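You operate a simulated robot arm through the tools that you are given. There is no shell and no other tool. Be economical: measure what you need, move in short steps, check, and stop when the job is done.

You are at the controls of a simulated two-armed robot. One attempt, no reset.

Task
Load the carry tray and bring it to the open stand with both hands.
Fine: the filled dosing cup, the white travel bottle and the glass cloth go on it; spill no more than 10 ml. Set down upright: dosing cup, what you pick out, glass cloth.

The check looks at the end state, three seconds after you hand in, the way a careful person would. Anything else that was tipped, shoved, dropped, spilled or broken makes it a failure. Flat cloth is picked up by pressing the open fingertips on it (5 to 10 N) and closing them slowly along it; thin cloth reads only 2 to 8 mm in the jaws.

Robot
Two 7-joint arms with two-finger parallel grippers on one trunk, on a base that drives. Base frame: it is fixed to the floor where the robot stands at the start and does not move with it; the origin is under the middle of the robot, x ahead of it, y to its left, z up. Units: m, degrees, N and s.
The left shoulder is at the start at [0.07, 0.134, 1.126], the right one opposite. With the tool pointing down near the work surface each hand reaches from about 0.1 to 0.64 m from the robot's upright axis, wherever it stands, measured 20 degrees to its own side. Places, roughly: glass cloth (8x6x7 cm) [0.6, 0.1, 0.8]; top of the open stand [0.7, 1.1, 0.8]; tray [0.5, 0.5, 0.8]. Payload 1.57 kg a hand.
The TCP of each hand is the grasp point between the finger pads, 0.03 m short of the fingertips. In the tool frame z runs along the fingers and y along their closing line. The gripper opens to 0.08 m. The fingers are 0.017 m wide and 0.012 m thick; the gripper's body (0.04 by 0.082 m) begins 0.08 m behind the TCP.
Orientation is that of the tool frame in the base frame, as a unit quaternion [x, y, z, w]. With the fingers straight down and closing along the base's y, the tool's x points along the base's -x, its y along +y and its z along -z.

Tools
- The arms move only by the tool apply_moves. It takes "left_plan", "right_plan" or both (then of equal length, played together; a hand with none holds still); each is a list of rows, each a list of 3 entries, a list of its own where there are three numbers: the shift along the tool's x, y, z in cm, then the turn, a rotation vector about the tool's x, y, z in degrees, then the opening, from 0 (shut) to 1 (fully open). In form: [[[tx, ty, tz], [ax, ay, az], grip], ...]. A call has 1 to 12 rows; each row shifts and turns the commanded pose from where the row before left it, along the tool's axes as they then stand. Each row takes 0.2 s and may step no farther than 0.05 m and 8.6 degrees from the row before; otherwise, or with a gripper value out of range, the whole call is refused. A pose out of reach is approached as far as the arm can. The call stops where the force on the tool passes 40 N (or 10 N more than at its start, if that is more) or the arm is blocked; 0.2 s more then pass. The fingers move at their own pace (about 0.153 m/s each) and stop on an object; they squeeze with about 24 N. The grip force told is the motor's: it shows also when the fingers shut on nothing. Time passes only in rows, and 0.2 s behind the last, so rows that do not move let the fingers close. The reply holds the time, the measured pose of the TCP, the force on the tool along the base axes, the opening and the grip force, in the units named above and with some noise, with the torque about the TCP (base axes, N m) and any sound that the robot's microphone picked up.
- Cameras (640 x 400 px; columns grow to the right, rows downward): "scene" is now at [0.1222, 0.0421, 1.3445]; the picture's right is [0.49, -0.87, 0.00], its down [-0.57, -0.33, -0.75] and it looks along [0.65, 0.37, -0.66] (base axes); focal length 286 px, centre (320, 200). "left" rides on the left gripper at [0.072, 0.007, -0.122] in its tool frame; the picture's right is [-0.09, 1.00, 0.00], its down [-0.84, -0.08, -0.54] and it looks along [-0.54, -0.05, 0.84] (tool axes); focal length 238 px, centre (320, 200). "right" rides on the right gripper at [0.072, -0.007, -0.122] in its tool frame; the picture's right is [0.09, 1.00, 0.00], its down [-0.84, 0.08, -0.54] and it looks along [-0.54, 0.05, 0.84] (tool axes); focal length 238 px, centre (320, 200). There is no depth. A picture from a camera that has moved, and an enlarged one, comes with that camera's place and axes in the base frame and with its lens.
- grab_frame(camera): a new picture of that camera. The clock stands still meanwhile.
- slide_trunk(by): slides the trunk up (or, below 0, down) by that many m; the arms and the scene camera ride with it, the base frame stays. It gives what a move gives, with no picture.
- base_move(legs): drives the robot by 1 to 6 legs, each [ahead, left, turn to the left] in m, m and degrees, along the robot's own axes; the way and the turn of a leg run together, so that a leg with both is an arc; at most 1.5 m and 180 degrees a leg. The arms and the cameras ride along, it lands a little off, and it stops where it bumps. It gives what a move gives.
- aim_head(pan, tilt): turns the head with the scene camera to pan (to the left, within 86 degrees either way) and tilt (down, from -29 to 69), counted from straight ahead of the robot. It gives what a move gives.
- inspect(camera, box): a new picture of the part [left, top, right, bottom] of that camera's present view, enlarged. The clock stands still meanwhile.
- job_done(): hands the job in; it is judged then, once.

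Work in short steps. Places have to be worked out from the pictures, the camera data and where the tool is seen: move nearer, look again, correct. Check each grasp and each placing, and mend what went wrong. You have 120 turns and 92 pictures in all, those below and enlarged ones among them. Open the grippers and draw the arms clear of the work before you hand the job in, unless the task says otherwise; then end with one line.

The tools are called after "Call:" as a command line: name --argument value ..., lists and objects as JSON in quotes. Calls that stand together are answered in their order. apply_moves: Moves the arms, as the interface text tells. Its arguments: {"type":"object","properties":{"left_plan":{"type":"array","items":{"type":"array"}},"right_plan":{"type":"array","items":{"type":"array"}}},"required":[]} The other tools are called the same way: slide_trunk (by) slides the trunk up or down; base_move (legs) drives the base; aim_head (pan, tilt) turns the head that bears the scene camera; grab_frame (camera) takes a picture; inspect (camera, box) takes an enlarged picture of a part of a camera's view; job_done () hands the job in.

At the start:

```text
clock: 0.0
left_position: [0.2974, 0.4502, 1.0616]
left_ee_rot: [-0.001, 1.0, 0.001, 0.0]
left_force: [0.9, -0.6, 0.0]
left_wrist_torque: [0.0, -0.01, 0.0]
left_finger_gap: 0.0801
left_gripper_force: 0.1
right_position: [0.3871, 0.0431, 1.0486]
right_ee_rot: [0.001, 1.0, 0.001, 0.0]
right_force: [-0.2, -0.8, -0.5]
right_wrist_torque: [0.02, 0.04, 0.01]
right_finger_gap: 0.0799
right_gripper_force: 0.1
trunk travel left (down, up): [-0.7, 0.24]
robot x, y, heading: [0.0001, 0.0006, 0.1]
head pan, tilt: [29.5, 41.3]
```

scene: 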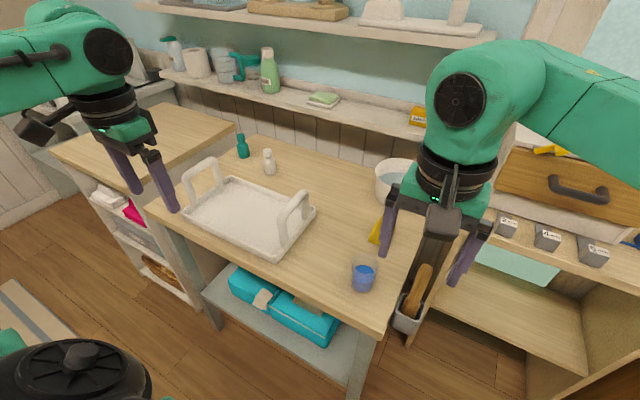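
right: 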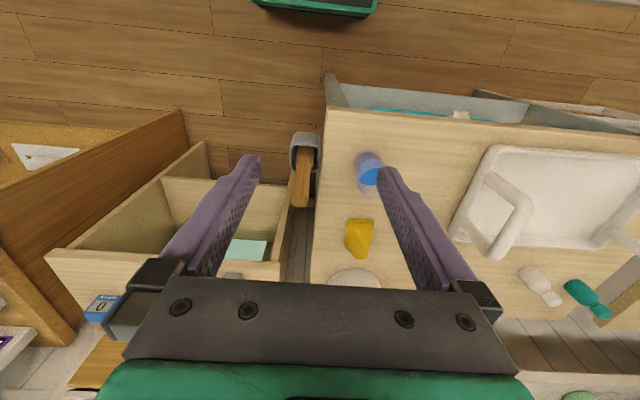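
left: 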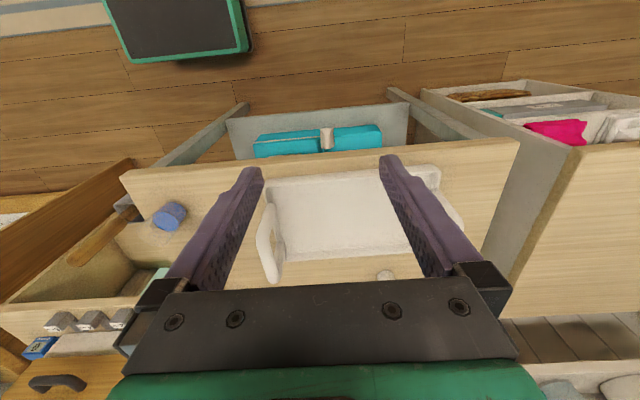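

I start with enlarged views of the work surface to identify the objects.

Call:
inspect --camera "scene" --box '[140, 120, 340, 270]'

Call:
inspect --camera "right" --box '[310, 100, 640, 320]'

Call:
inspect --camera "scene" --box '[330, 150, 490, 310]'

```text
2.67 times, centred on (240, 195) of scene
camera zoom: at [0.1222, 0.0421, 1.3445], right [0.49, -0.87, 0.0], down [-0.57, -0.33, -0.75], along [0.65, 0.37, -0.66], focal length 762 px, centre (533, 213)
```

zoom: 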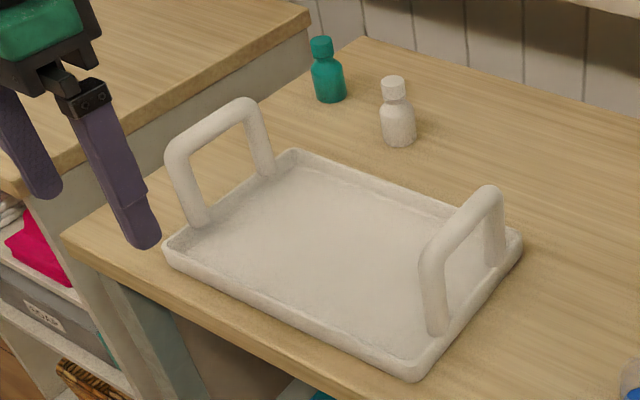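

```text
1.82 times, centred on (475, 210) of right
camera zoom: at [0.3148, 0.0359, 1.1709], right [-0.09, 1.0, 0.0], down [0.84, 0.08, 0.54], along [0.54, 0.05, -0.84], focal length 433 px, centre (38, 182)
```

zoom: 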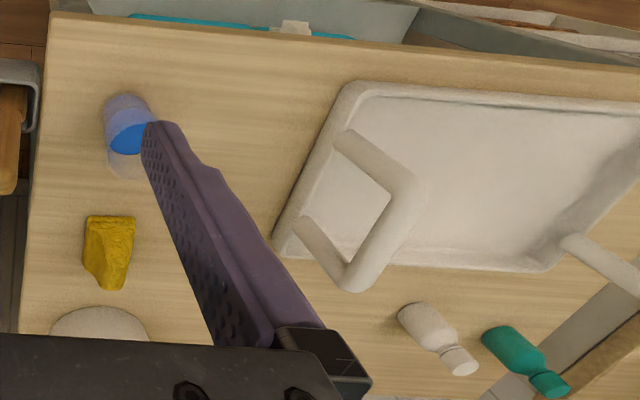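

```text
2.50 times, centred on (410, 230) of scene
camera zoom: at [0.1222, 0.0421, 1.3445], right [0.49, -0.87, 0.0], down [-0.57, -0.33, -0.75], along [0.65, 0.37, -0.66], focal length 715 px, centre (95, 125)
```

zoom: 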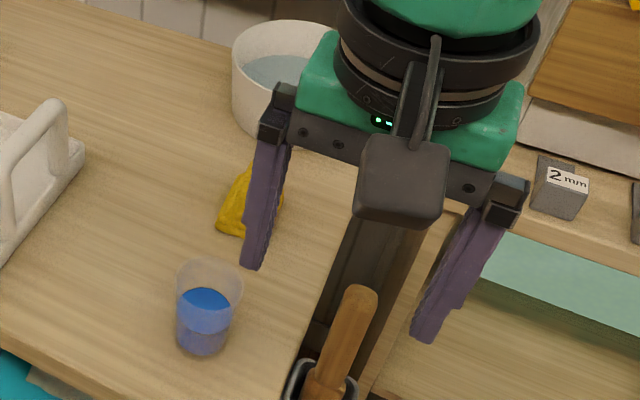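

The table top comes out at z≈0.77–0.78. The cup is near (0.47,0.13), the cloth near (0.59,0.12), the white bottle near (0.71,0.57), and the tray spans x 0.43–0.62, y 0.34–0.66. Before driving I check the floor and the stand to the left.

Call:
aim_head --pan 62 --tilt 45

Call:
grab_frame --camera "scene"

```text
clock: 1.0
left_position: [0.2957, 0.4508, 1.0611]
left_ee_rot: [0.0, 1.0, 0.001, 0.0]
left_force: [0.1, -0.2, -0.4]
left_wrist_torque: [-0.01, 0.01, -0.03]
left_finger_gap: 0.0802
left_gripper_force: 0.1
right_position: [0.3873, 0.0431, 1.0492]
right_ee_rot: [0.001, 1.0, 0.0, -0.001]
right_force: [-0.4, 0.1, 0.1]
right_wrist_torque: [0.03, 0.0, -0.02]
right_finger_gap: 0.0802
right_gripper_force: 0.0
trunk travel left (down, up): [-0.7, 0.24]
robot x, y, heading: [-0.0003, -0.0006, -0.0]
head pan, tilt: [62.0, 45.0]
```

```text
85 pictures are left
camera scene: at [0.0872, 0.0724, 1.3391], right [0.88, -0.47, 0.0], down [-0.33, -0.62, -0.71], along [0.33, 0.62, -0.71], focal length 286 px, centre (320, 200)
```

scene: 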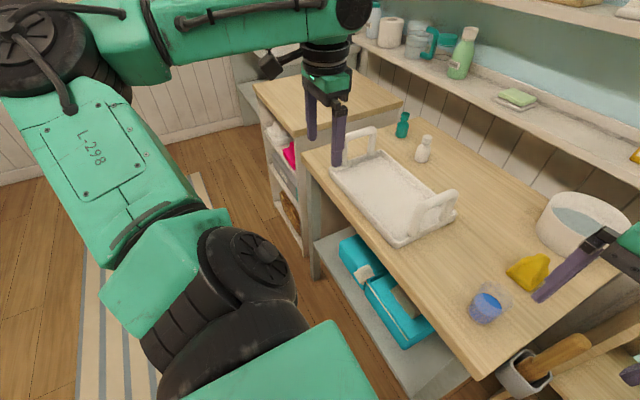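

The floor is clear apart from a rug, and the stand adjoins the table. I drive left and slightly forward so everything is in reach, then look down at the table.

Call:
base_move --legs '[[0, 0.38, 0], [0.09, 0, 0]]'

Call:
aim_head --pan 0 --tilt 55

Call:
grab_frame --camera "scene"

Call:
grab_frame --camera "left"

```text
clock: 4.1
left_position: [0.3867, 0.8307, 1.0612]
left_ee_rot: [0.002, 1.0, 0.0, 0.001]
left_force: [1.1, -0.2, -0.6]
left_wrist_torque: [0.0, 0.02, 0.01]
left_finger_gap: 0.0801
left_gripper_force: 0.0
right_position: [0.476, 0.424, 1.0511]
right_ee_rot: [0.001, 1.0, 0.0, 0.001]
right_force: [-0.5, -0.1, -0.4]
right_wrist_torque: [0.0, 0.0, 0.0]
right_finger_gap: 0.08
right_gripper_force: 0.0
trunk travel left (down, up): [-0.7, 0.24]
robot x, y, heading: [0.0877, 0.3841, 0.1]
head pan, tilt: [62.0, 45.0]
```

```text
clock: 5.4
left_position: [0.3882, 0.83, 1.0619]
left_ee_rot: [0.0, 1.0, 0.001, 0.001]
left_force: [-0.1, 0.3, 0.6]
left_wrist_torque: [-0.01, -0.05, 0.0]
left_finger_gap: 0.08
left_gripper_force: 0.1
right_position: [0.4758, 0.4237, 1.0493]
right_ee_rot: [0.001, 1.0, -0.001, 0.0]
right_force: [-0.5, 0.4, -1.0]
right_wrist_torque: [0.0, 0.06, -0.01]
right_finger_gap: 0.0799
right_gripper_force: 0.0
trunk travel left (down, up): [-0.7, 0.24]
robot x, y, heading: [0.0914, 0.3799, 0.0]
head pan, tilt: [0.0, 55.0]
```

```text
84 pictures are left
camera scene: at [0.2113, 0.3814, 1.3256], right [0.0, -1.0, 0.0], down [-0.82, 0.0, -0.57], along [0.57, 0.0, -0.82], focal length 286 px, centre (320, 200)
```

scene: 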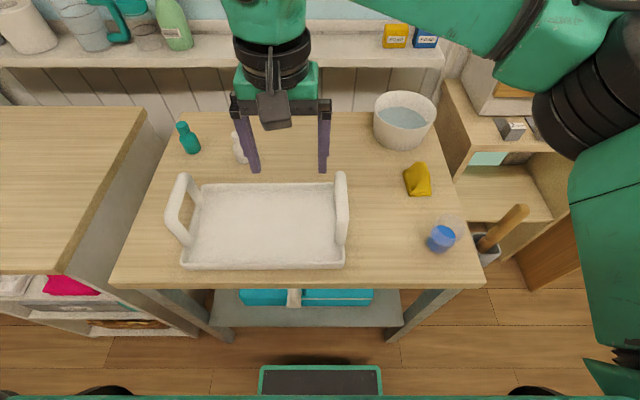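

```text
83 pictures are left
camera left: at [0.3151, 0.8376, 1.1848], right [0.09, 1.0, 0.0], down [0.84, -0.08, 0.54], along [0.54, -0.05, -0.84], focal length 238 px, centre (320, 200)
```

left: 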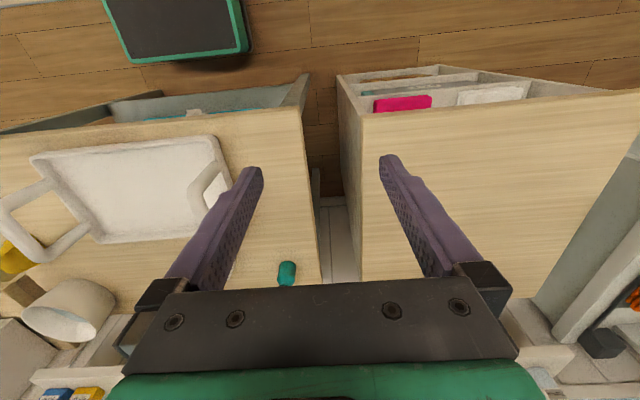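

The stand top is at about the table's height, with its near corner at about (0.41,0.89). I move the right hand above the cup at about (0.475,0.133) for a closer look.

Call:
apply_moves --right_plan '[[[0, -4.8, 0], [0, 0, 0], 1], [[0, -4.8, 0], [0, 0, 0], 1], [[0, -4.8, 0], [0, 0, 0], 1], [[0, -4.8, 0], [0, 0, 0], 1], [[0, -4.8, 1], [0, 0, 0], 1], [[0, -4.8, 2], [0, 0, 0], 1], [[0, 0, 4], [0, 0, 0], 1], [[0, 0, 0], [0, 0, 0], 1]]'

Call:
grab_frame --camera "right"

Call:
grab_frame --camera "scene"

```text
refused: row 6 steps farther than a row can; nothing moved
```

```text
82 pictures are left
camera right: at [0.405, 0.4164, 1.1709], right [-0.09, 1.0, 0.0], down [0.84, 0.08, 0.54], along [0.54, 0.05, -0.84], focal length 238 px, centre (320, 200)
```

right: 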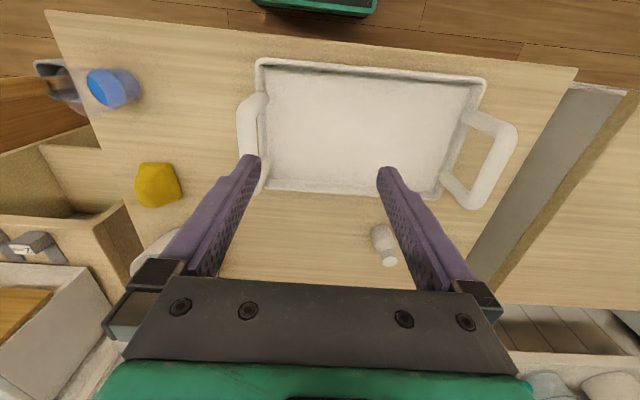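

```text
81 pictures are left
camera scene: at [0.2113, 0.3814, 1.3256], right [0.0, -1.0, 0.0], down [-0.82, 0.0, -0.57], along [0.57, 0.0, -0.82], focal length 286 px, centre (320, 200)
```

scene: 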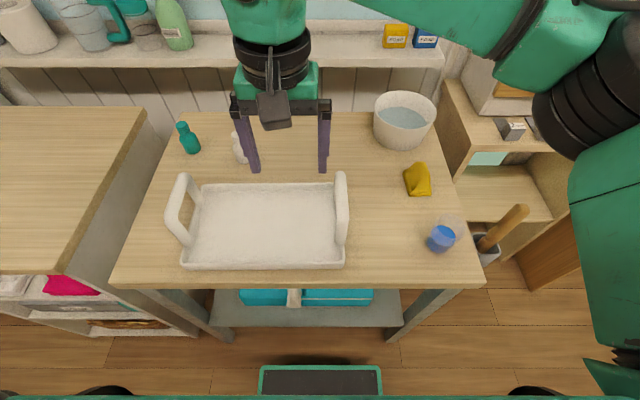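

A row was too long, so the whole call was refused. I resend it with shorter rows.

Call:
apply_moves --right_plan '[[[0, -4.8, 0], [0, 0, 0], 1], [[0, -4.8, 0], [0, 0, 0], 1], [[0, -4.8, 0], [0, 0, 0], 1], [[0, -4.8, 0], [0, 0, 0], 1], [[0, -4.8, 0], [0, 0, 0], 1], [[0, -4.8, 0], [0, 0, 0], 1], [[0, 0, 4], [0, 0, 0], 1], [[0, 0, 3], [0, 0, 0], 1], [[0, 0, 0], [0, 0, 0], 1]]'

Call:
grab_frame --camera "right"

Call:
grab_frame --camera "scene"

```text
clock: 7.4
left_position: [0.3874, 0.8302, 1.0617]
left_ee_rot: [0.001, 1.0, 0.001, -0.001]
left_force: [0.2, 0.5, 0.3]
left_wrist_torque: [-0.03, -0.03, -0.01]
left_finger_gap: 0.0798
left_gripper_force: 0.1
right_position: [0.4775, 0.1355, 0.9786]
right_ee_rot: [0.0, 1.0, 0.0, 0.0]
right_force: [-0.3, 0.9, -0.9]
right_wrist_torque: [-0.01, 0.02, 0.02]
right_finger_gap: 0.0803
right_gripper_force: 0.1
trunk travel left (down, up): [-0.7, 0.24]
robot x, y, heading: [0.0882, 0.3826, 0.1]
head pan, tilt: [0.0, 55.0]
```

```text
80 pictures are left
camera right: at [0.4043, 0.1284, 1.0999], right [-0.09, 1.0, 0.0], down [0.84, 0.08, 0.54], along [0.54, 0.05, -0.84], focal length 238 px, centre (320, 200)
```

right: 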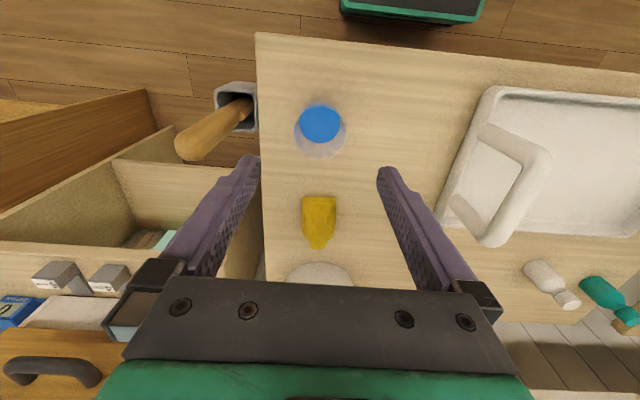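

```text
79 pictures are left
camera scene: at [0.2106, 0.3812, 1.3257], right [0.0, -1.0, 0.0], down [-0.82, 0.0, -0.57], along [0.57, 0.0, -0.82], focal length 286 px, centre (320, 200)
```

scene: 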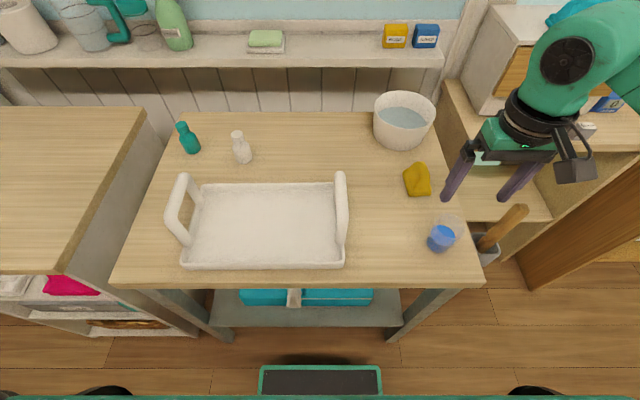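

The cup centre works out at about (0.480,0.134), 5.6 cm wide and 8 cm tall. I centre the hand on it and lower most of the way.

Call:
apply_moves --right_plan '[[[-0.3, -0.1, 3], [0, 0, 0], 1], [[0, 0, 3], [0, 0, 0], 1], [[0, 0, 2], [0, 0, 0], 1], [[0, 0, 0], [0, 0, 0], 1]]'

Call:
grab_frame --camera "right"

Call:
inspect --camera "scene" --box '[390, 130, 550, 270]'

```text
clock: 8.4
left_position: [0.3874, 0.8315, 1.0627]
left_ee_rot: [0.0, 1.0, 0.002, 0.001]
left_force: [0.1, 0.7, 0.1]
left_wrist_torque: [-0.03, 0.02, 0.01]
left_finger_gap: 0.0802
left_gripper_force: 0.0
right_position: [0.4802, 0.1339, 0.8999]
right_ee_rot: [0.001, 1.0, 0.0, -0.001]
right_force: [0.4, 0.8, 0.9]
right_wrist_torque: [0.02, 0.01, 0.01]
right_finger_gap: 0.0802
right_gripper_force: 0.1
trunk travel left (down, up): [-0.7, 0.24]
robot x, y, heading: [0.0888, 0.3805, 0.1]
head pan, tilt: [0.0, 55.0]
```

```text
78 pictures are left
camera right: at [0.4078, 0.1275, 1.0207], right [-0.09, 1.0, 0.0], down [0.84, 0.08, 0.54], along [0.54, 0.05, -0.84], focal length 238 px, centre (320, 200)
```

right: 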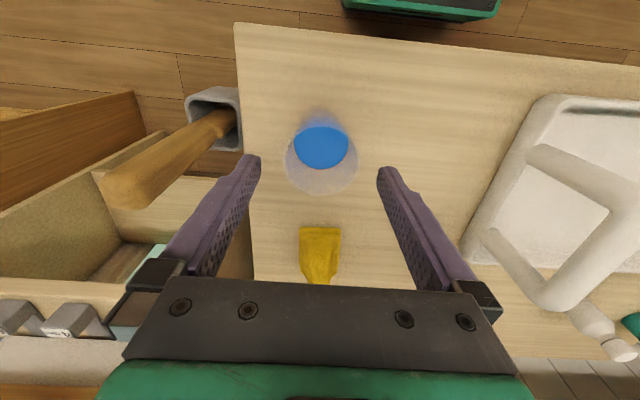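

```text
2.86 times, centred on (470, 200) of scene
camera zoom: at [0.2109, 0.3812, 1.3256], right [0.0, -1.0, 0.0], down [-0.82, 0.0, -0.57], along [0.57, 0.0, -0.82], focal length 817 px, centre (-109, 200)
```

zoom: 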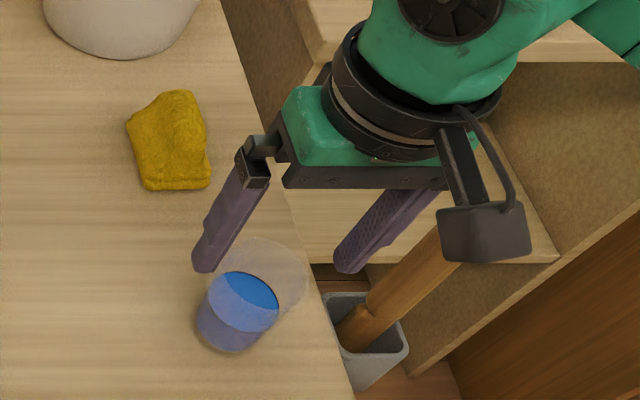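

The rim is centred between the fingers at (0.479,0.135). I go down to z≈0.828 and close on the cup.

Call:
apply_moves --right_plan '[[[0, 0.1, 2.5], [0, 0, 0], 1], [[0, 0, 2.5], [0, 0, 0], 1], [[0, 0, 2.2], [0, 0, 0], 1], [[0, 0, 0], [0, 0, 0], 1], [[0, 0, 0], [0, 0, 0], 0.75], [[0, 0, 0], [0, 0, 0], 0.65], [[0, 0, 0], [0, 0, 0], 0.5], [[0, 0, 0], [0, 0, 0], 0.3], [[0, 0, 0], [0, 0, 0], 0.2]]'

Call:
grab_frame --camera "right"

```text
clock: 10.4
left_position: [0.3879, 0.8304, 1.0615]
left_ee_rot: [0.001, 1.0, 0.001, -0.001]
left_force: [-0.7, -1.1, 1.0]
left_wrist_torque: [0.03, 0.03, 0.01]
left_finger_gap: 0.0799
left_gripper_force: 0.0
right_position: [0.4816, 0.1351, 0.8275]
right_ee_rot: [0.0, 1.0, -0.001, -0.001]
right_force: [0.1, -0.2, -0.3]
right_wrist_torque: [-0.05, -0.03, 0.0]
right_finger_gap: 0.0569
right_gripper_force: 24.0
trunk travel left (down, up): [-0.7, 0.24]
robot x, y, heading: [0.0905, 0.3802, -0.0]
head pan, tilt: [0.0, 55.0]
```

```text
76 pictures are left
camera right: at [0.4078, 0.1279, 0.9486], right [-0.09, 1.0, 0.0], down [0.84, 0.08, 0.54], along [0.54, 0.05, -0.84], focal length 238 px, centre (320, 200)
```

right: 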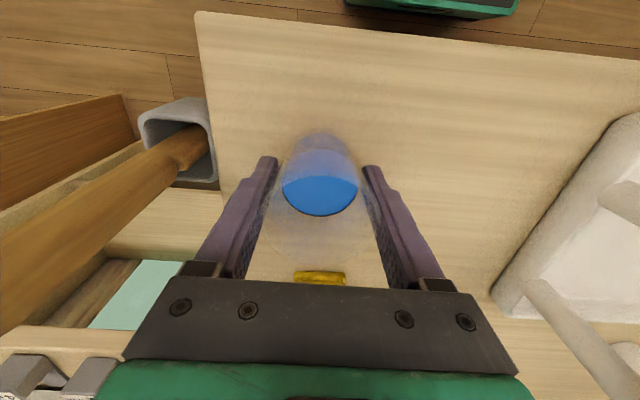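

The grip holds at 57 mm. I lift gently, ramping the speed up and down.

Call:
apply_moves --right_plan '[[[0, 0, -0.4], [0, 0, 0], 0.2], [[0, 0, -0.8], [0, 0, 0], 0.2], [[0, 0, -1.3], [0, 0, 0], 0.2], [[0, 0, -1.8], [0, 0, 0], 0.2], [[0, 0, -2], [0, 0, 0], 0.2], [[0, 0, -2], [0, 0, 0], 0.2], [[0, 0, -2], [0, 0, 0], 0.2], [[0, 0, -1.8], [0, 0, 0], 0.2], [[0, 0, -1.3], [0, 0, 0], 0.2], [[0, 0, -0.8], [0, 0, 0], 0.2], [[0, 0, -0.4], [0, 0, 0], 0.2], [[0, 0, 0], [0, 0, 0], 0.2]]'

Call:
grab_frame --camera "scene"

```text
clock: 13.0
left_position: [0.3873, 0.8298, 1.0629]
left_ee_rot: [0.001, 1.0, 0.001, 0.0]
left_force: [0.3, 0.4, -0.4]
left_wrist_torque: [0.01, 0.03, 0.03]
left_finger_gap: 0.0799
left_gripper_force: 0.1
right_position: [0.4801, 0.1357, 0.9731]
right_ee_rot: [0.0, 1.0, 0.0, 0.001]
right_force: [-0.4, 0.4, -1.6]
right_wrist_torque: [-0.02, 0.0, 0.0]
right_finger_gap: 0.0569
right_gripper_force: 23.8
trunk travel left (down, up): [-0.7, 0.24]
robot x, y, heading: [0.0913, 0.3831, -0.1]
head pan, tilt: [0.0, 55.0]
```

```text
75 pictures are left
camera scene: at [0.2111, 0.3811, 1.3256], right [0.0, -1.0, 0.0], down [-0.82, 0.0, -0.57], along [0.57, 0.0, -0.82], focal length 286 px, centre (320, 200)
```

scene: 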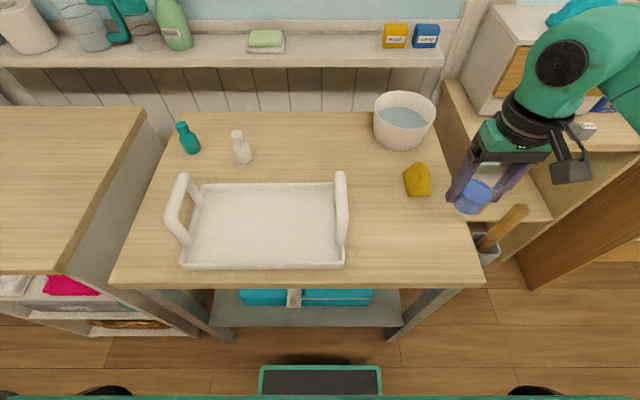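

The cup is held level. I carry it over the tray with gentle acceleration, to y≈0.46.

Call:
apply_moves --right_plan '[[[0, 1, 0], [0, 0, 0], 0.2], [[0, 2, 0], [0, 0, 0], 0.2], [[0, 3, 0], [0, 0, 0], 0.2], [[0, 4, 0], [0, 0, 0], 0.2], [[0, 4, 0], [0, 0, 0], 0.2], [[0, 4, 0], [0, 0, 0], 0.2], [[0, 4, 0], [0, 0, 0], 0.2], [[0, 4, 0], [0, 0, 0], 0.2], [[0, 3, 0], [0, 0, 0], 0.2], [[0, 2, 0], [0, 0, 0], 0.2], [[0, 1, 0], [0, 0, 0], 0.2], [[0, 0.4, 0], [0, 0, 0], 0.2]]'

Call:
grab_frame --camera "scene"

Call:
grab_frame --camera "right"

```text
clock: 15.6
left_position: [0.3872, 0.8296, 1.0613]
left_ee_rot: [0.001, 1.0, 0.001, 0.0]
left_force: [-0.7, 0.1, 0.3]
left_wrist_torque: [-0.01, 0.01, 0.01]
left_finger_gap: 0.0797
left_gripper_force: 0.1
right_position: [0.479, 0.4593, 0.9725]
right_ee_rot: [0.001, 1.0, -0.001, 0.001]
right_force: [0.3, 0.3, -0.9]
right_wrist_torque: [0.01, -0.02, 0.03]
right_finger_gap: 0.0567
right_gripper_force: 23.8
trunk travel left (down, up): [-0.7, 0.24]
robot x, y, heading: [0.0923, 0.3788, -0.1]
head pan, tilt: [0.0, 55.0]
```

```text
74 pictures are left
camera scene: at [0.2111, 0.3815, 1.3256], right [0.0, -1.0, 0.0], down [-0.82, 0.0, -0.57], along [0.57, 0.0, -0.82], focal length 286 px, centre (320, 200)
```

scene: 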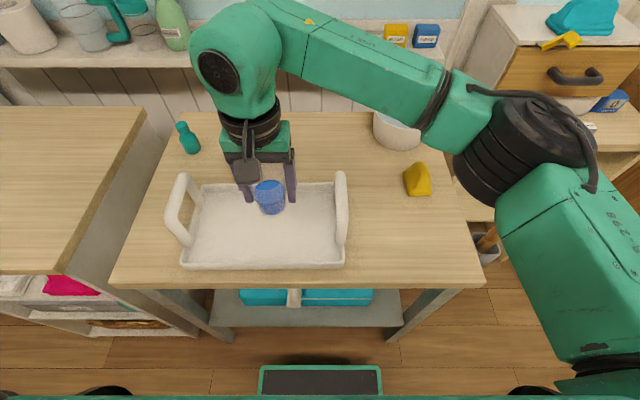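

```text
73 pictures are left
camera right: at [0.4074, 0.4525, 1.0946], right [-0.09, 1.0, 0.0], down [0.84, 0.08, 0.54], along [0.54, 0.05, -0.84], focal length 238 px, centre (320, 200)
```

right: 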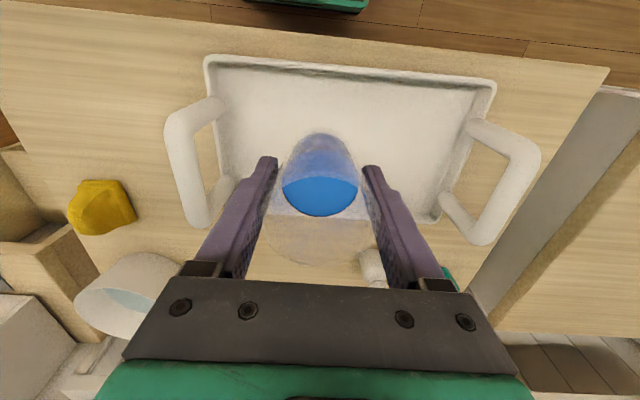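

The cup is over the tray near (0.479,0.459). I lower it to about 1 cm above the tray floor.

Call:
apply_moves --right_plan '[[[0, 0, 0.5], [0, 0, 0], 0.2], [[0, 0, 1], [0, 0, 0], 0.2], [[0, 0, 1.5], [0, 0, 0], 0.2], [[0, 0, 2], [0, 0, 0], 0.2], [[0, 0, 2], [0, 0, 0], 0.2], [[0, 0, 2], [0, 0, 0], 0.2], [[0, 0, 1.5], [0, 0, 0], 0.2], [[0, 0, 1], [0, 0, 0], 0.2], [[0, 0, 0.7], [0, 0, 0], 0.2], [[0, 0, 0.4], [0, 0, 0], 0.2], [[0, 0, 0.2], [0, 0, 0], 0.2]]'

Call:
apply_moves --right_plan '[[[0, 0, 0.2], [0, 0, 0], 0.2], [[0, 0, 0.2], [0, 0, 0], 0.2]]'

Call:
inspect --camera "scene" --box '[180, 130, 360, 280]'

```text
clock: 18.0
left_position: [0.388, 0.8305, 1.0612]
left_ee_rot: [0.001, 1.0, 0.001, 0.0]
left_force: [0.1, -0.3, 0.4]
left_wrist_torque: [-0.01, 0.02, 0.03]
left_finger_gap: 0.08
left_gripper_force: 0.1
right_position: [0.481, 0.4597, 0.8457]
right_ee_rot: [0.001, 1.0, 0.0, -0.001]
right_force: [0.3, 0.0, -0.9]
right_wrist_torque: [-0.01, 0.0, 0.0]
right_finger_gap: 0.0568
right_gripper_force: 24.1
trunk travel left (down, up): [-0.7, 0.24]
robot x, y, heading: [0.0887, 0.3807, -0.0]
head pan, tilt: [0.0, 55.0]
```

```text
clock: 18.6
left_position: [0.3883, 0.8319, 1.0609]
left_ee_rot: [0.001, 1.0, 0.001, 0.0]
left_force: [0.6, -0.1, -0.1]
left_wrist_torque: [-0.01, 0.01, -0.03]
left_finger_gap: 0.0798
left_gripper_force: 0.1
right_position: [0.4814, 0.46, 0.8415]
right_ee_rot: [0.001, 1.0, 0.0, 0.0]
right_force: [-0.2, 0.1, -1.4]
right_wrist_torque: [0.02, 0.01, 0.04]
right_finger_gap: 0.0569
right_gripper_force: 23.8
trunk travel left (down, up): [-0.7, 0.24]
robot x, y, heading: [0.0908, 0.3812, -0.1]
head pan, tilt: [0.0, 55.0]
```

```text
2.67 times, centred on (270, 205) of scene
camera zoom: at [0.2112, 0.3814, 1.3256], right [0.0, -1.0, 0.0], down [-0.82, 0.0, -0.57], along [0.57, 0.0, -0.82], focal length 762 px, centre (453, 187)
```

zoom: 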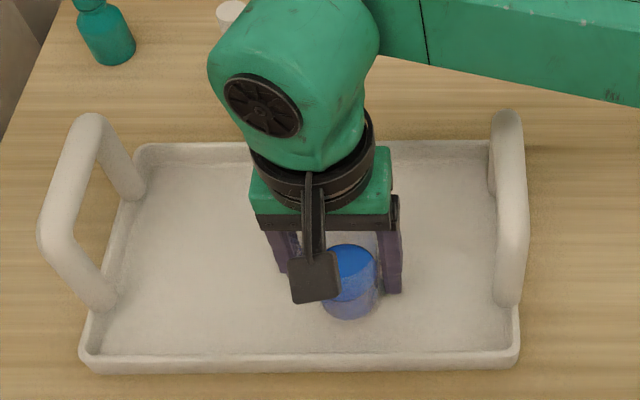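

Contact hasn't come yet, so I step down by 2 mm at a time.

Call:
apply_moves --right_plan '[[[0, 0, 0.2], [0, 0, 0], 0.2], [[0, 0, 0.2], [0, 0, 0], 0.2]]'

Call:
apply_moves --right_plan '[[[0, 0, 0.2], [0, 0, 0], 0.2]]'

```text
clock: 19.2
left_position: [0.3888, 0.8304, 1.0621]
left_ee_rot: [0.001, 1.0, 0.001, 0.0]
left_force: [0.2, -0.7, 0.4]
left_wrist_torque: [0.02, 0.0, -0.02]
left_finger_gap: 0.08
left_gripper_force: 0.0
right_position: [0.4804, 0.4597, 0.8372]
right_ee_rot: [0.001, 1.0, 0.001, 0.0]
right_force: [0.1, 0.4, -2.0]
right_wrist_torque: [0.02, -0.03, 0.01]
right_finger_gap: 0.0568
right_gripper_force: 23.3
trunk travel left (down, up): [-0.7, 0.24]
robot x, y, heading: [0.0896, 0.3858, -0.3]
head pan, tilt: [0.0, 55.0]
```

```text
clock: 19.6
left_position: [0.3874, 0.8314, 1.0615]
left_ee_rot: [0.001, 1.0, 0.0, 0.0]
left_force: [0.2, 0.2, -0.6]
left_wrist_torque: [0.0, 0.04, 0.02]
left_finger_gap: 0.0798
left_gripper_force: 0.1
right_position: [0.4802, 0.4595, 0.8347]
right_ee_rot: [0.0, 1.0, 0.0, 0.0]
right_force: [-0.4, 0.4, -0.7]
right_wrist_torque: [-0.01, 0.0, -0.02]
right_finger_gap: 0.057
right_gripper_force: 24.2
trunk travel left (down, up): [-0.7, 0.24]
robot x, y, heading: [0.0903, 0.3822, -0.4]
head pan, tilt: [0.0, 55.0]
```

Call:
apply_moves --right_plan '[[[0, 0, 0.15], [0, 0, 0], 0.2], [[0, 0, 0], [0, 0, 0], 0.2]]'

Call:
apply_moves --right_plan '[[[0, 0, 0.15], [0, 0, 0], 0.2], [[0, 0, 0], [0, 0, 0], 0.2]]'

```text
clock: 20.2
left_position: [0.3878, 0.8314, 1.062]
left_ee_rot: [0.002, 1.0, 0.0, 0.0]
left_force: [0.6, -0.3, 1.1]
left_wrist_torque: [-0.04, 0.0, -0.01]
left_finger_gap: 0.08
left_gripper_force: 0.0
right_position: [0.4804, 0.4598, 0.8343]
right_ee_rot: [0.001, 1.0, 0.0, 0.001]
right_force: [1.0, -0.5, -0.2]
right_wrist_torque: [0.03, -0.02, 0.04]
right_finger_gap: 0.0571
right_gripper_force: 24.1
trunk travel left (down, up): [-0.7, 0.24]
robot x, y, heading: [0.0906, 0.3846, -0.1]
head pan, tilt: [0.0, 55.0]
```

```text
clock: 20.8
left_position: [0.3876, 0.8316, 1.0618]
left_ee_rot: [0.001, 1.0, 0.001, 0.0]
left_force: [0.3, -0.5, -0.2]
left_wrist_torque: [0.0, 0.01, -0.04]
left_finger_gap: 0.0801
left_gripper_force: 0.1
right_position: [0.4799, 0.4597, 0.8337]
right_ee_rot: [0.001, 1.0, 0.001, 0.001]
right_force: [0.7, -0.8, 6.3]
right_wrist_torque: [-0.17, -0.07, 0.03]
right_finger_gap: 0.0566
right_gripper_force: 23.9
trunk travel left (down, up): [-0.7, 0.24]
robot x, y, heading: [0.0873, 0.3856, 0.2]
head pan, tilt: [0.0, 55.0]
```

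There is contact now, 6 N upward. I release slowly, rise straight up and check.

Call:
apply_moves --right_plan '[[[0, 0, -0.1], [0, 0, 0], 0.2], [[0, 0, 0], [0, 0, 0], 0.75], [[0, 0, 0], [0, 0, 0], 0.85], [[0, 0, 0], [0, 0, 0], 1], [[0, 0, 0], [0, 0, 0], 1], [[0, 0, -2], [0, 0, 0], 1], [[0, 0, -4], [0, 0, 0], 1], [[0, 0, -4], [0, 0, 0], 1], [[0, 0, -4], [0, 0, 0], 1], [[0, 0, -4], [0, 0, 0], 1]]'

Call:
grab_frame --camera "right"

```text
clock: 23.0
left_position: [0.3875, 0.8308, 1.0618]
left_ee_rot: [0.0, 1.0, 0.002, 0.0]
left_force: [-0.2, -0.1, -0.7]
left_wrist_torque: [0.04, 0.0, 0.02]
left_finger_gap: 0.0801
left_gripper_force: 0.0
right_position: [0.4803, 0.4573, 1.0154]
right_ee_rot: [0.001, 1.0, 0.0, 0.0]
right_force: [-1.2, 0.2, 0.0]
right_wrist_torque: [0.01, -0.02, 0.03]
right_finger_gap: 0.0803
right_gripper_force: 0.0
trunk travel left (down, up): [-0.7, 0.24]
robot x, y, heading: [0.0932, 0.3828, -0.4]
head pan, tilt: [0.0, 55.0]
```

```text
71 pictures are left
camera right: at [0.4074, 0.4518, 1.1366], right [-0.09, 1.0, 0.0], down [0.84, 0.08, 0.54], along [0.54, 0.05, -0.84], focal length 238 px, centre (320, 200)
```

right: 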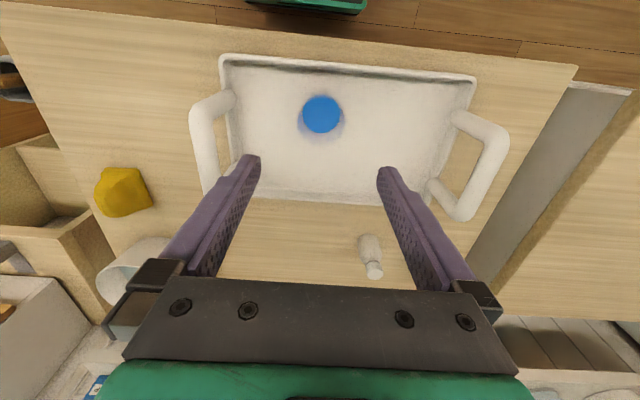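

The cup stands upright on the tray. The cloth triangulates to about (0.62,0.155), so I move the right hand above it.

Call:
apply_moves --right_plan '[[[-1.8, -4.3, 0], [0, 0, 0], 1], [[-1.8, -4.3, 0], [0, 0, 0], 1], [[-1.8, -4.3, 0], [0, 0, 0], 1], [[-1.8, -4.3, 0], [0, 0, 0], 1], [[-1.8, -4.3, 0], [0, 0, 0], 1], [[-1.8, -4.3, 0], [0, 0, 0], 1], [[-1.8, -4.3, 0], [0, 0, 0], 1], [[0, 0, 0], [0, 0, 0], 1]]'

Call:
grab_frame --camera "right"

Call:
grab_frame --camera "scene"

```text
clock: 24.8
left_position: [0.388, 0.8315, 1.0605]
left_ee_rot: [0.001, 1.0, 0.0, 0.0]
left_force: [-0.3, -0.1, -0.1]
left_wrist_torque: [0.02, 0.01, 0.02]
left_finger_gap: 0.08
left_gripper_force: 0.0
right_position: [0.605, 0.1584, 1.0142]
right_ee_rot: [0.0, 1.0, 0.0, 0.0]
right_force: [-0.4, -0.1, -0.2]
right_wrist_torque: [-0.01, 0.0, 0.03]
right_finger_gap: 0.0799
right_gripper_force: 0.1
trunk travel left (down, up): [-0.7, 0.24]
robot x, y, heading: [0.09, 0.3814, -0.0]
head pan, tilt: [0.0, 55.0]
```

```text
70 pictures are left
camera right: at [0.5333, 0.152, 1.1354], right [-0.09, 1.0, 0.0], down [0.84, 0.08, 0.54], along [0.54, 0.05, -0.84], focal length 238 px, centre (320, 200)
```

right: 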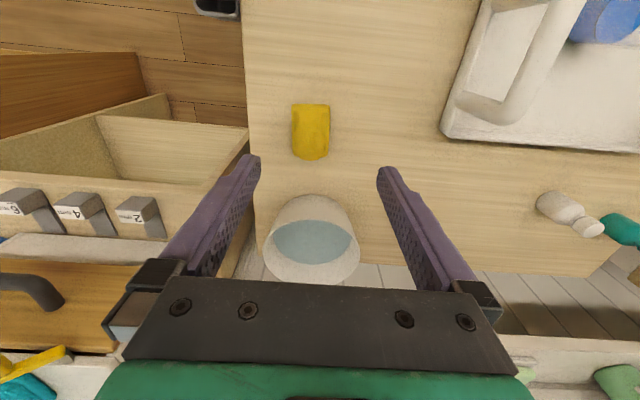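

```text
69 pictures are left
camera scene: at [0.2108, 0.3821, 1.3256], right [0.0, -1.0, 0.0], down [-0.82, 0.0, -0.57], along [0.57, 0.0, -0.82], focal length 286 px, centre (320, 200)
```

scene: 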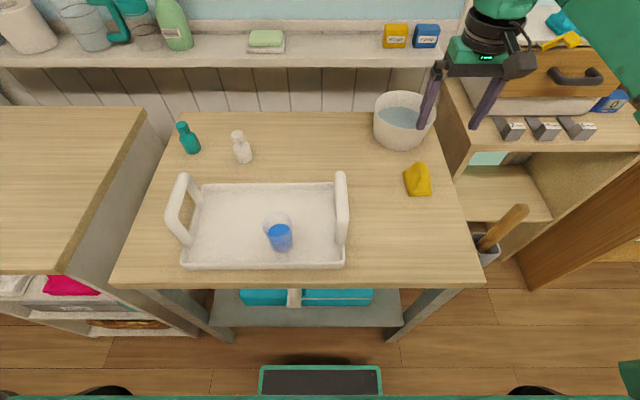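

The cloth spans x 0.60–0.68, y 0.122–0.185 and reaches z≈0.84. I centre the hand at (0.638,0.153), go down to just above it and check.

Call:
apply_moves --right_plan '[[[-3.3, -0.5, 0], [0, 0, 0], 1], [[0, 0, 4], [0, 0, 0], 1], [[0, 0, 4], [0, 0, 0], 1], [[0, 0, 4], [0, 0, 0], 1], [[0, 0, 0], [0, 0, 0], 1]]'

Call:
grab_frame --camera "right"

Call:
inspect --camera "scene" --box '[360, 80, 520, 220]'

```text
clock: 26.0
left_position: [0.3875, 0.8311, 1.0611]
left_ee_rot: [0.001, 1.0, 0.0, 0.0]
left_force: [-0.3, 0.4, -1.0]
left_wrist_torque: [-0.02, -0.03, 0.01]
left_finger_gap: 0.0801
left_gripper_force: 0.1
right_position: [0.6387, 0.154, 0.8937]
right_ee_rot: [0.001, 1.0, 0.0, 0.001]
right_force: [0.8, -0.1, 0.1]
right_wrist_torque: [-0.01, -0.04, 0.02]
right_finger_gap: 0.08
right_gripper_force: 0.1
trunk travel left (down, up): [-0.7, 0.24]
robot x, y, heading: [0.0877, 0.3811, -0.1]
head pan, tilt: [0.0, 55.0]
```

```text
68 pictures are left
camera right: at [0.5666, 0.1467, 1.015], right [-0.09, 1.0, 0.0], down [0.84, 0.08, 0.54], along [0.54, 0.05, -0.84], focal length 238 px, centre (320, 200)
```

right: 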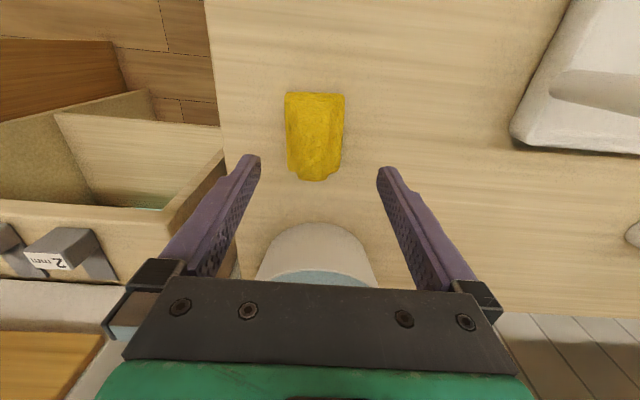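

```text
2.86 times, centred on (440, 150) of scene
camera zoom: at [0.2104, 0.3813, 1.3257], right [0.0, -1.0, 0.0], down [-0.82, 0.0, -0.57], along [0.57, 0.0, -0.82], focal length 817 px, centre (-23, 343)
```

zoom: 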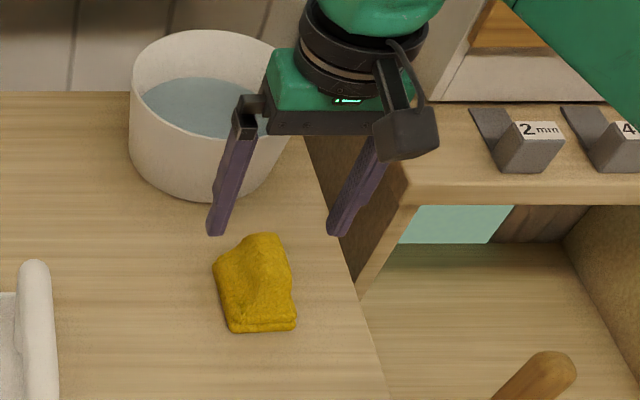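

The cloth sits between the fingers, with its peak near (0.655,0.15,0.84). I go down to z≈0.815 at x≈0.645 and close slowly.

Call:
apply_moves --right_plan '[[[-0.7, -0.3, 2], [0, 0, 0], 1], [[0, 0, 2], [0, 0, 0], 1], [[0, 0, 2], [0, 0, 0], 1], [[0, 0, 1.9], [0, 0, 0], 1], [[0, 0, 0], [0, 0, 0], 1], [[0, 0, 0], [0, 0, 0], 0.75], [[0, 0, 0], [0, 0, 0], 0.6], [[0, 0, 0], [0, 0, 0], 0.4], [[0, 0, 0], [0, 0, 0], 0.2], [[0, 0, 0], [0, 0, 0], 0], [[0, 0, 0], [0, 0, 0], 0]]'

Call:
grab_frame --camera "right"

Call:
inspect --camera "scene" --box '[360, 80, 520, 220]'

```text
clock: 28.4
left_position: [0.389, 0.8314, 1.0613]
left_ee_rot: [0.001, 1.0, 0.001, 0.0]
left_force: [-0.2, -1.1, -0.2]
left_wrist_torque: [-0.02, 0.01, 0.0]
left_finger_gap: 0.0803
left_gripper_force: 0.0
right_position: [0.6463, 0.1501, 0.8144]
right_ee_rot: [0.002, 1.0, 0.0, 0.0]
right_force: [0.4, 0.6, 0.1]
right_wrist_torque: [0.0, 0.0, 0.0]
right_finger_gap: 0.0548
right_gripper_force: 24.6
trunk travel left (down, up): [-0.7, 0.24]
robot x, y, heading: [0.0896, 0.3802, -0.2]
head pan, tilt: [0.0, 55.0]
```

```text
66 pictures are left
camera right: at [0.5737, 0.1434, 0.9361], right [-0.09, 1.0, 0.0], down [0.84, 0.08, 0.54], along [0.54, 0.05, -0.84], focal length 238 px, centre (320, 200)
```

right: 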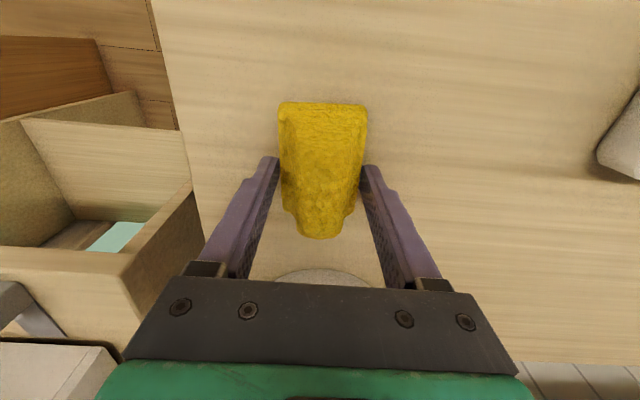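

```text
2.86 times, centred on (440, 150) of scene
camera zoom: at [0.211, 0.3813, 1.3256], right [0.0, -1.0, 0.0], down [-0.82, 0.0, -0.57], along [0.57, 0.0, -0.82], focal length 817 px, centre (-23, 343)
```

zoom: 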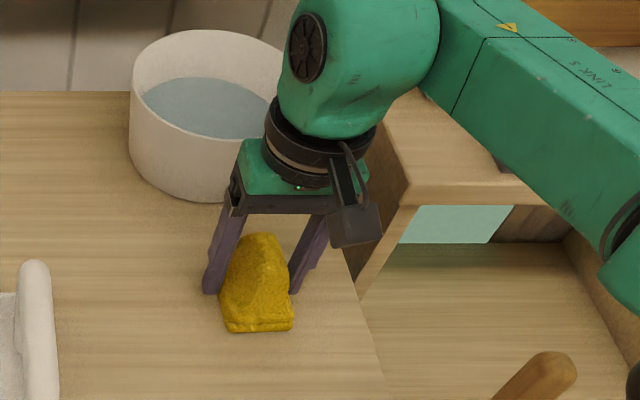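

The cloth is held, 55 mm wide. I lift it clear, then carry it over the tray behind the cup.

Call:
apply_moves --right_plan '[[[0, 0, -1], [0, 0, 0], 0], [[0, 0, -3], [0, 0, 0], 0], [[0, 0, -4], [0, 0, 0], 0], [[0, 0, -4], [0, 0, 0], 0], [[0, 0, -4], [0, 0, 0], 0], [[0, 0, -1.5], [0, 0, 0], 0], [[0, 0, 0], [0, 0, 0], 0]]'

Call:
apply_moves --right_plan '[[[1, 3, 0], [0, 0, 0], 0], [[1, 4, 0], [0, 0, 0], 0], [[1, 4, 0], [0, 0, 0], 0], [[1, 4, 0], [0, 0, 0], 0], [[1, 4, 0], [0, 0, 0], 0], [[1, 4, 0], [0, 0, 0], 0], [[1.4, 4, 0], [0, 0, 0], 0], [[0, 0, 0], [0, 0, 0], 0]]'

Call:
grab_frame --camera "right"

Call:
grab_frame --camera "scene"

```text
clock: 30.0
left_position: [0.3881, 0.8313, 1.0619]
left_ee_rot: [0.001, 1.0, 0.0, 0.0]
left_force: [-0.9, -0.4, 0.1]
left_wrist_torque: [0.08, 0.0, 0.02]
left_finger_gap: 0.0801
left_gripper_force: 0.1
right_position: [0.6477, 0.1503, 0.9902]
right_ee_rot: [-0.001, 1.0, 0.0, -0.001]
right_force: [-0.6, -0.9, -0.9]
right_wrist_torque: [0.02, -0.02, 0.01]
right_finger_gap: 0.0546
right_gripper_force: 23.9
trunk travel left (down, up): [-0.7, 0.24]
robot x, y, heading: [0.0883, 0.379, -0.2]
head pan, tilt: [0.0, 55.0]
```

```text
clock: 31.8
left_position: [0.3882, 0.8295, 1.0616]
left_ee_rot: [0.001, 1.0, 0.001, 0.0]
left_force: [0.0, -0.3, 0.3]
left_wrist_torque: [-0.01, 0.01, 0.04]
left_finger_gap: 0.0801
left_gripper_force: 0.0
right_position: [0.5716, 0.4193, 0.9905]
right_ee_rot: [0.001, 1.0, -0.001, 0.0]
right_force: [1.6, 0.9, -0.5]
right_wrist_torque: [0.01, -0.01, -0.01]
right_finger_gap: 0.0545
right_gripper_force: 24.4
trunk travel left (down, up): [-0.7, 0.24]
robot x, y, heading: [0.0904, 0.3798, -0.3]
head pan, tilt: [0.0, 55.0]
```

```text
64 pictures are left
camera right: at [0.4995, 0.4125, 1.1119], right [-0.09, 1.0, 0.0], down [0.84, 0.08, 0.54], along [0.54, 0.05, -0.84], focal length 238 px, centre (320, 200)
```

right: 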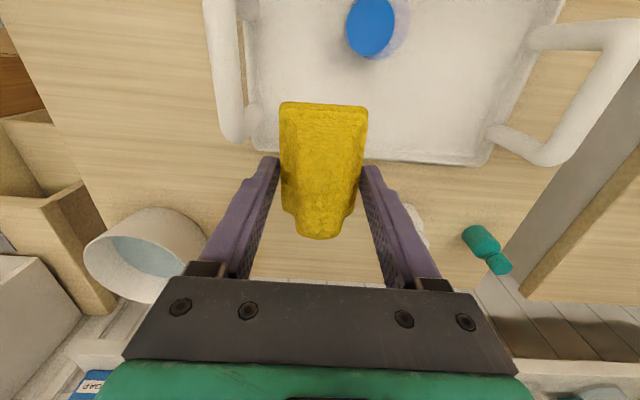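

```text
63 pictures are left
camera scene: at [0.2113, 0.3803, 1.3256], right [0.0, -1.0, 0.0], down [-0.82, 0.0, -0.57], along [0.57, 0.0, -0.82], focal length 286 px, centre (320, 200)
```

scene: 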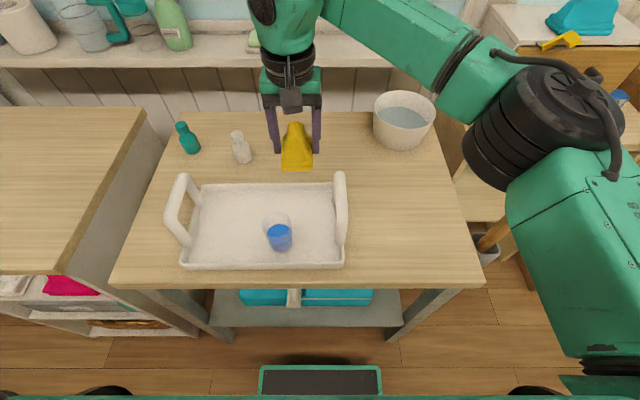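

The cloth will clear both the cup and the far rim. I shift it 5 mm nearer and lower it to just above the tray floor.

Call:
apply_moves --right_plan '[[[0.4, 0, 2], [0, 0, 0], 0], [[0, 0, 4], [0, 0, 0], 0], [[0, 0, 4], [0, 0, 0], 0], [[0, 0, 3], [0, 0, 0], 0], [[0, 0, 2], [0, 0, 0], 0], [[0, 0, 1], [0, 0, 0], 0], [[0, 0, 0.4], [0, 0, 0], 0], [[0, 0, 0], [0, 0, 0], 0]]'

Call:
grab_frame --camera "right"

Call:
inspect --camera "scene" --box '[180, 110, 360, 280]'

```text
clock: 33.6
left_position: [0.3874, 0.8314, 1.0618]
left_ee_rot: [0.001, 1.0, 0.001, 0.001]
left_force: [-0.2, 0.3, -0.2]
left_wrist_torque: [-0.06, 0.01, -0.01]
left_finger_gap: 0.0801
left_gripper_force: 0.1
right_position: [0.5678, 0.4206, 0.8253]
right_ee_rot: [0.0, 1.0, 0.0, 0.0]
right_force: [-0.4, -0.6, -0.4]
right_wrist_torque: [-0.02, -0.01, -0.01]
right_finger_gap: 0.0543
right_gripper_force: 24.8
trunk travel left (down, up): [-0.7, 0.24]
robot x, y, heading: [0.0949, 0.3828, -0.2]
head pan, tilt: [0.0, 55.0]
```

```text
62 pictures are left
camera right: at [0.4958, 0.4134, 0.9473], right [-0.09, 1.0, 0.0], down [0.84, 0.08, 0.54], along [0.54, 0.05, -0.84], focal length 238 px, centre (320, 200)
```

right: 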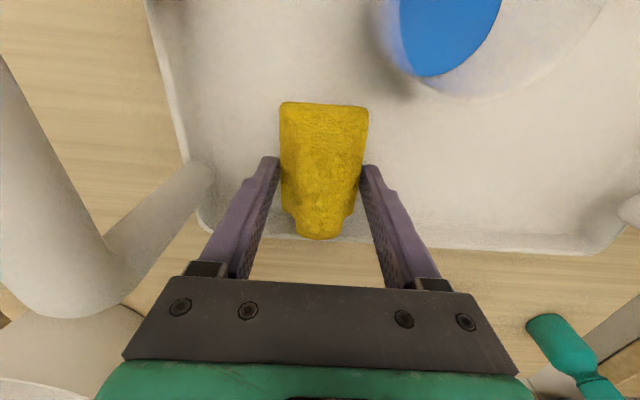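

```text
2.35 times, centred on (270, 195) of scene
camera zoom: at [0.2111, 0.3814, 1.3256], right [0.0, -1.0, 0.0], down [-0.82, 0.0, -0.57], along [0.57, 0.0, -0.82], focal length 673 px, centre (438, 212)
```

zoom: 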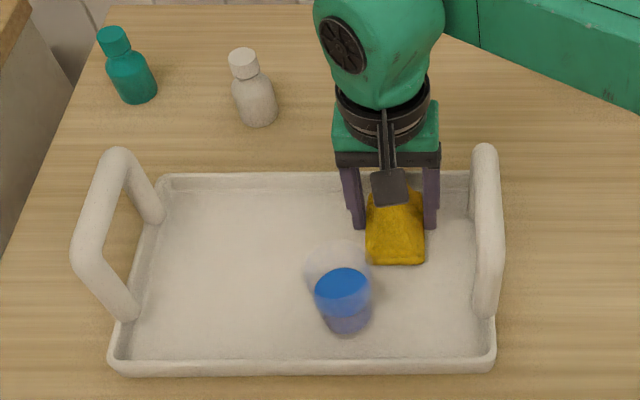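

The spot is clear all round. I take the last few millimetres in small steps.

Call:
apply_moves --right_plan '[[[0, 0, 0.2], [0, 0, 0], 0], [[0, 0, 0], [0, 0, 0], 0]]'

Call:
apply_moves --right_plan '[[[0, 0, 0.2], [0, 0, 0], 0], [[0, 0, 0], [0, 0, 0], 0]]'

Call:
apply_moves --right_plan '[[[0, 0, 0.15], [0, 0, 0], 0], [[0, 0, 0], [0, 0, 0], 0]]'

```text
clock: 34.2
left_position: [0.388, 0.8309, 1.0613]
left_ee_rot: [0.001, 1.0, 0.001, 0.001]
left_force: [0.0, -0.5, 0.2]
left_wrist_torque: [-0.01, 0.01, 0.0]
left_finger_gap: 0.0801
left_gripper_force: 0.1
right_position: [0.5688, 0.4213, 0.8242]
right_ee_rot: [0.0, 1.0, 0.0, 0.0]
right_force: [1.0, 0.5, -0.7]
right_wrist_torque: [0.01, -0.02, 0.02]
right_finger_gap: 0.0543
right_gripper_force: 24.1
trunk travel left (down, up): [-0.7, 0.24]
robot x, y, heading: [0.089, 0.3829, -0.1]
head pan, tilt: [0.0, 55.0]
```

```text
clock: 34.8
left_position: [0.3878, 0.8305, 1.0615]
left_ee_rot: [0.001, 1.0, 0.0, 0.0]
left_force: [0.0, 0.6, -0.7]
left_wrist_torque: [-0.01, -0.01, 0.02]
left_finger_gap: 0.0801
left_gripper_force: 0.0
right_position: [0.5677, 0.4207, 0.8213]
right_ee_rot: [0.0, 1.0, 0.0, 0.0]
right_force: [0.5, -0.2, 0.1]
right_wrist_torque: [-0.01, -0.02, -0.01]
right_finger_gap: 0.0543
right_gripper_force: 24.1
trunk travel left (down, up): [-0.7, 0.24]
robot x, y, heading: [0.0925, 0.3828, -0.2]
head pan, tilt: [0.0, 55.0]
```

```text
clock: 35.4
left_position: [0.3872, 0.8309, 1.0622]
left_ee_rot: [0.0, 1.0, 0.0, 0.0]
left_force: [-0.6, -0.1, -0.3]
left_wrist_torque: [0.01, 0.0, -0.01]
left_finger_gap: 0.0802
left_gripper_force: 0.0
right_position: [0.5677, 0.4206, 0.8213]
right_ee_rot: [0.001, 1.0, 0.0, 0.0]
right_force: [2.4, 0.2, 5.2]
right_wrist_torque: [-0.11, 0.13, 0.03]
right_finger_gap: 0.0543
right_gripper_force: 23.6
trunk travel left (down, up): [-0.7, 0.24]
robot x, y, heading: [0.0909, 0.3843, -0.6]
head pan, tilt: [0.0, 55.0]
```

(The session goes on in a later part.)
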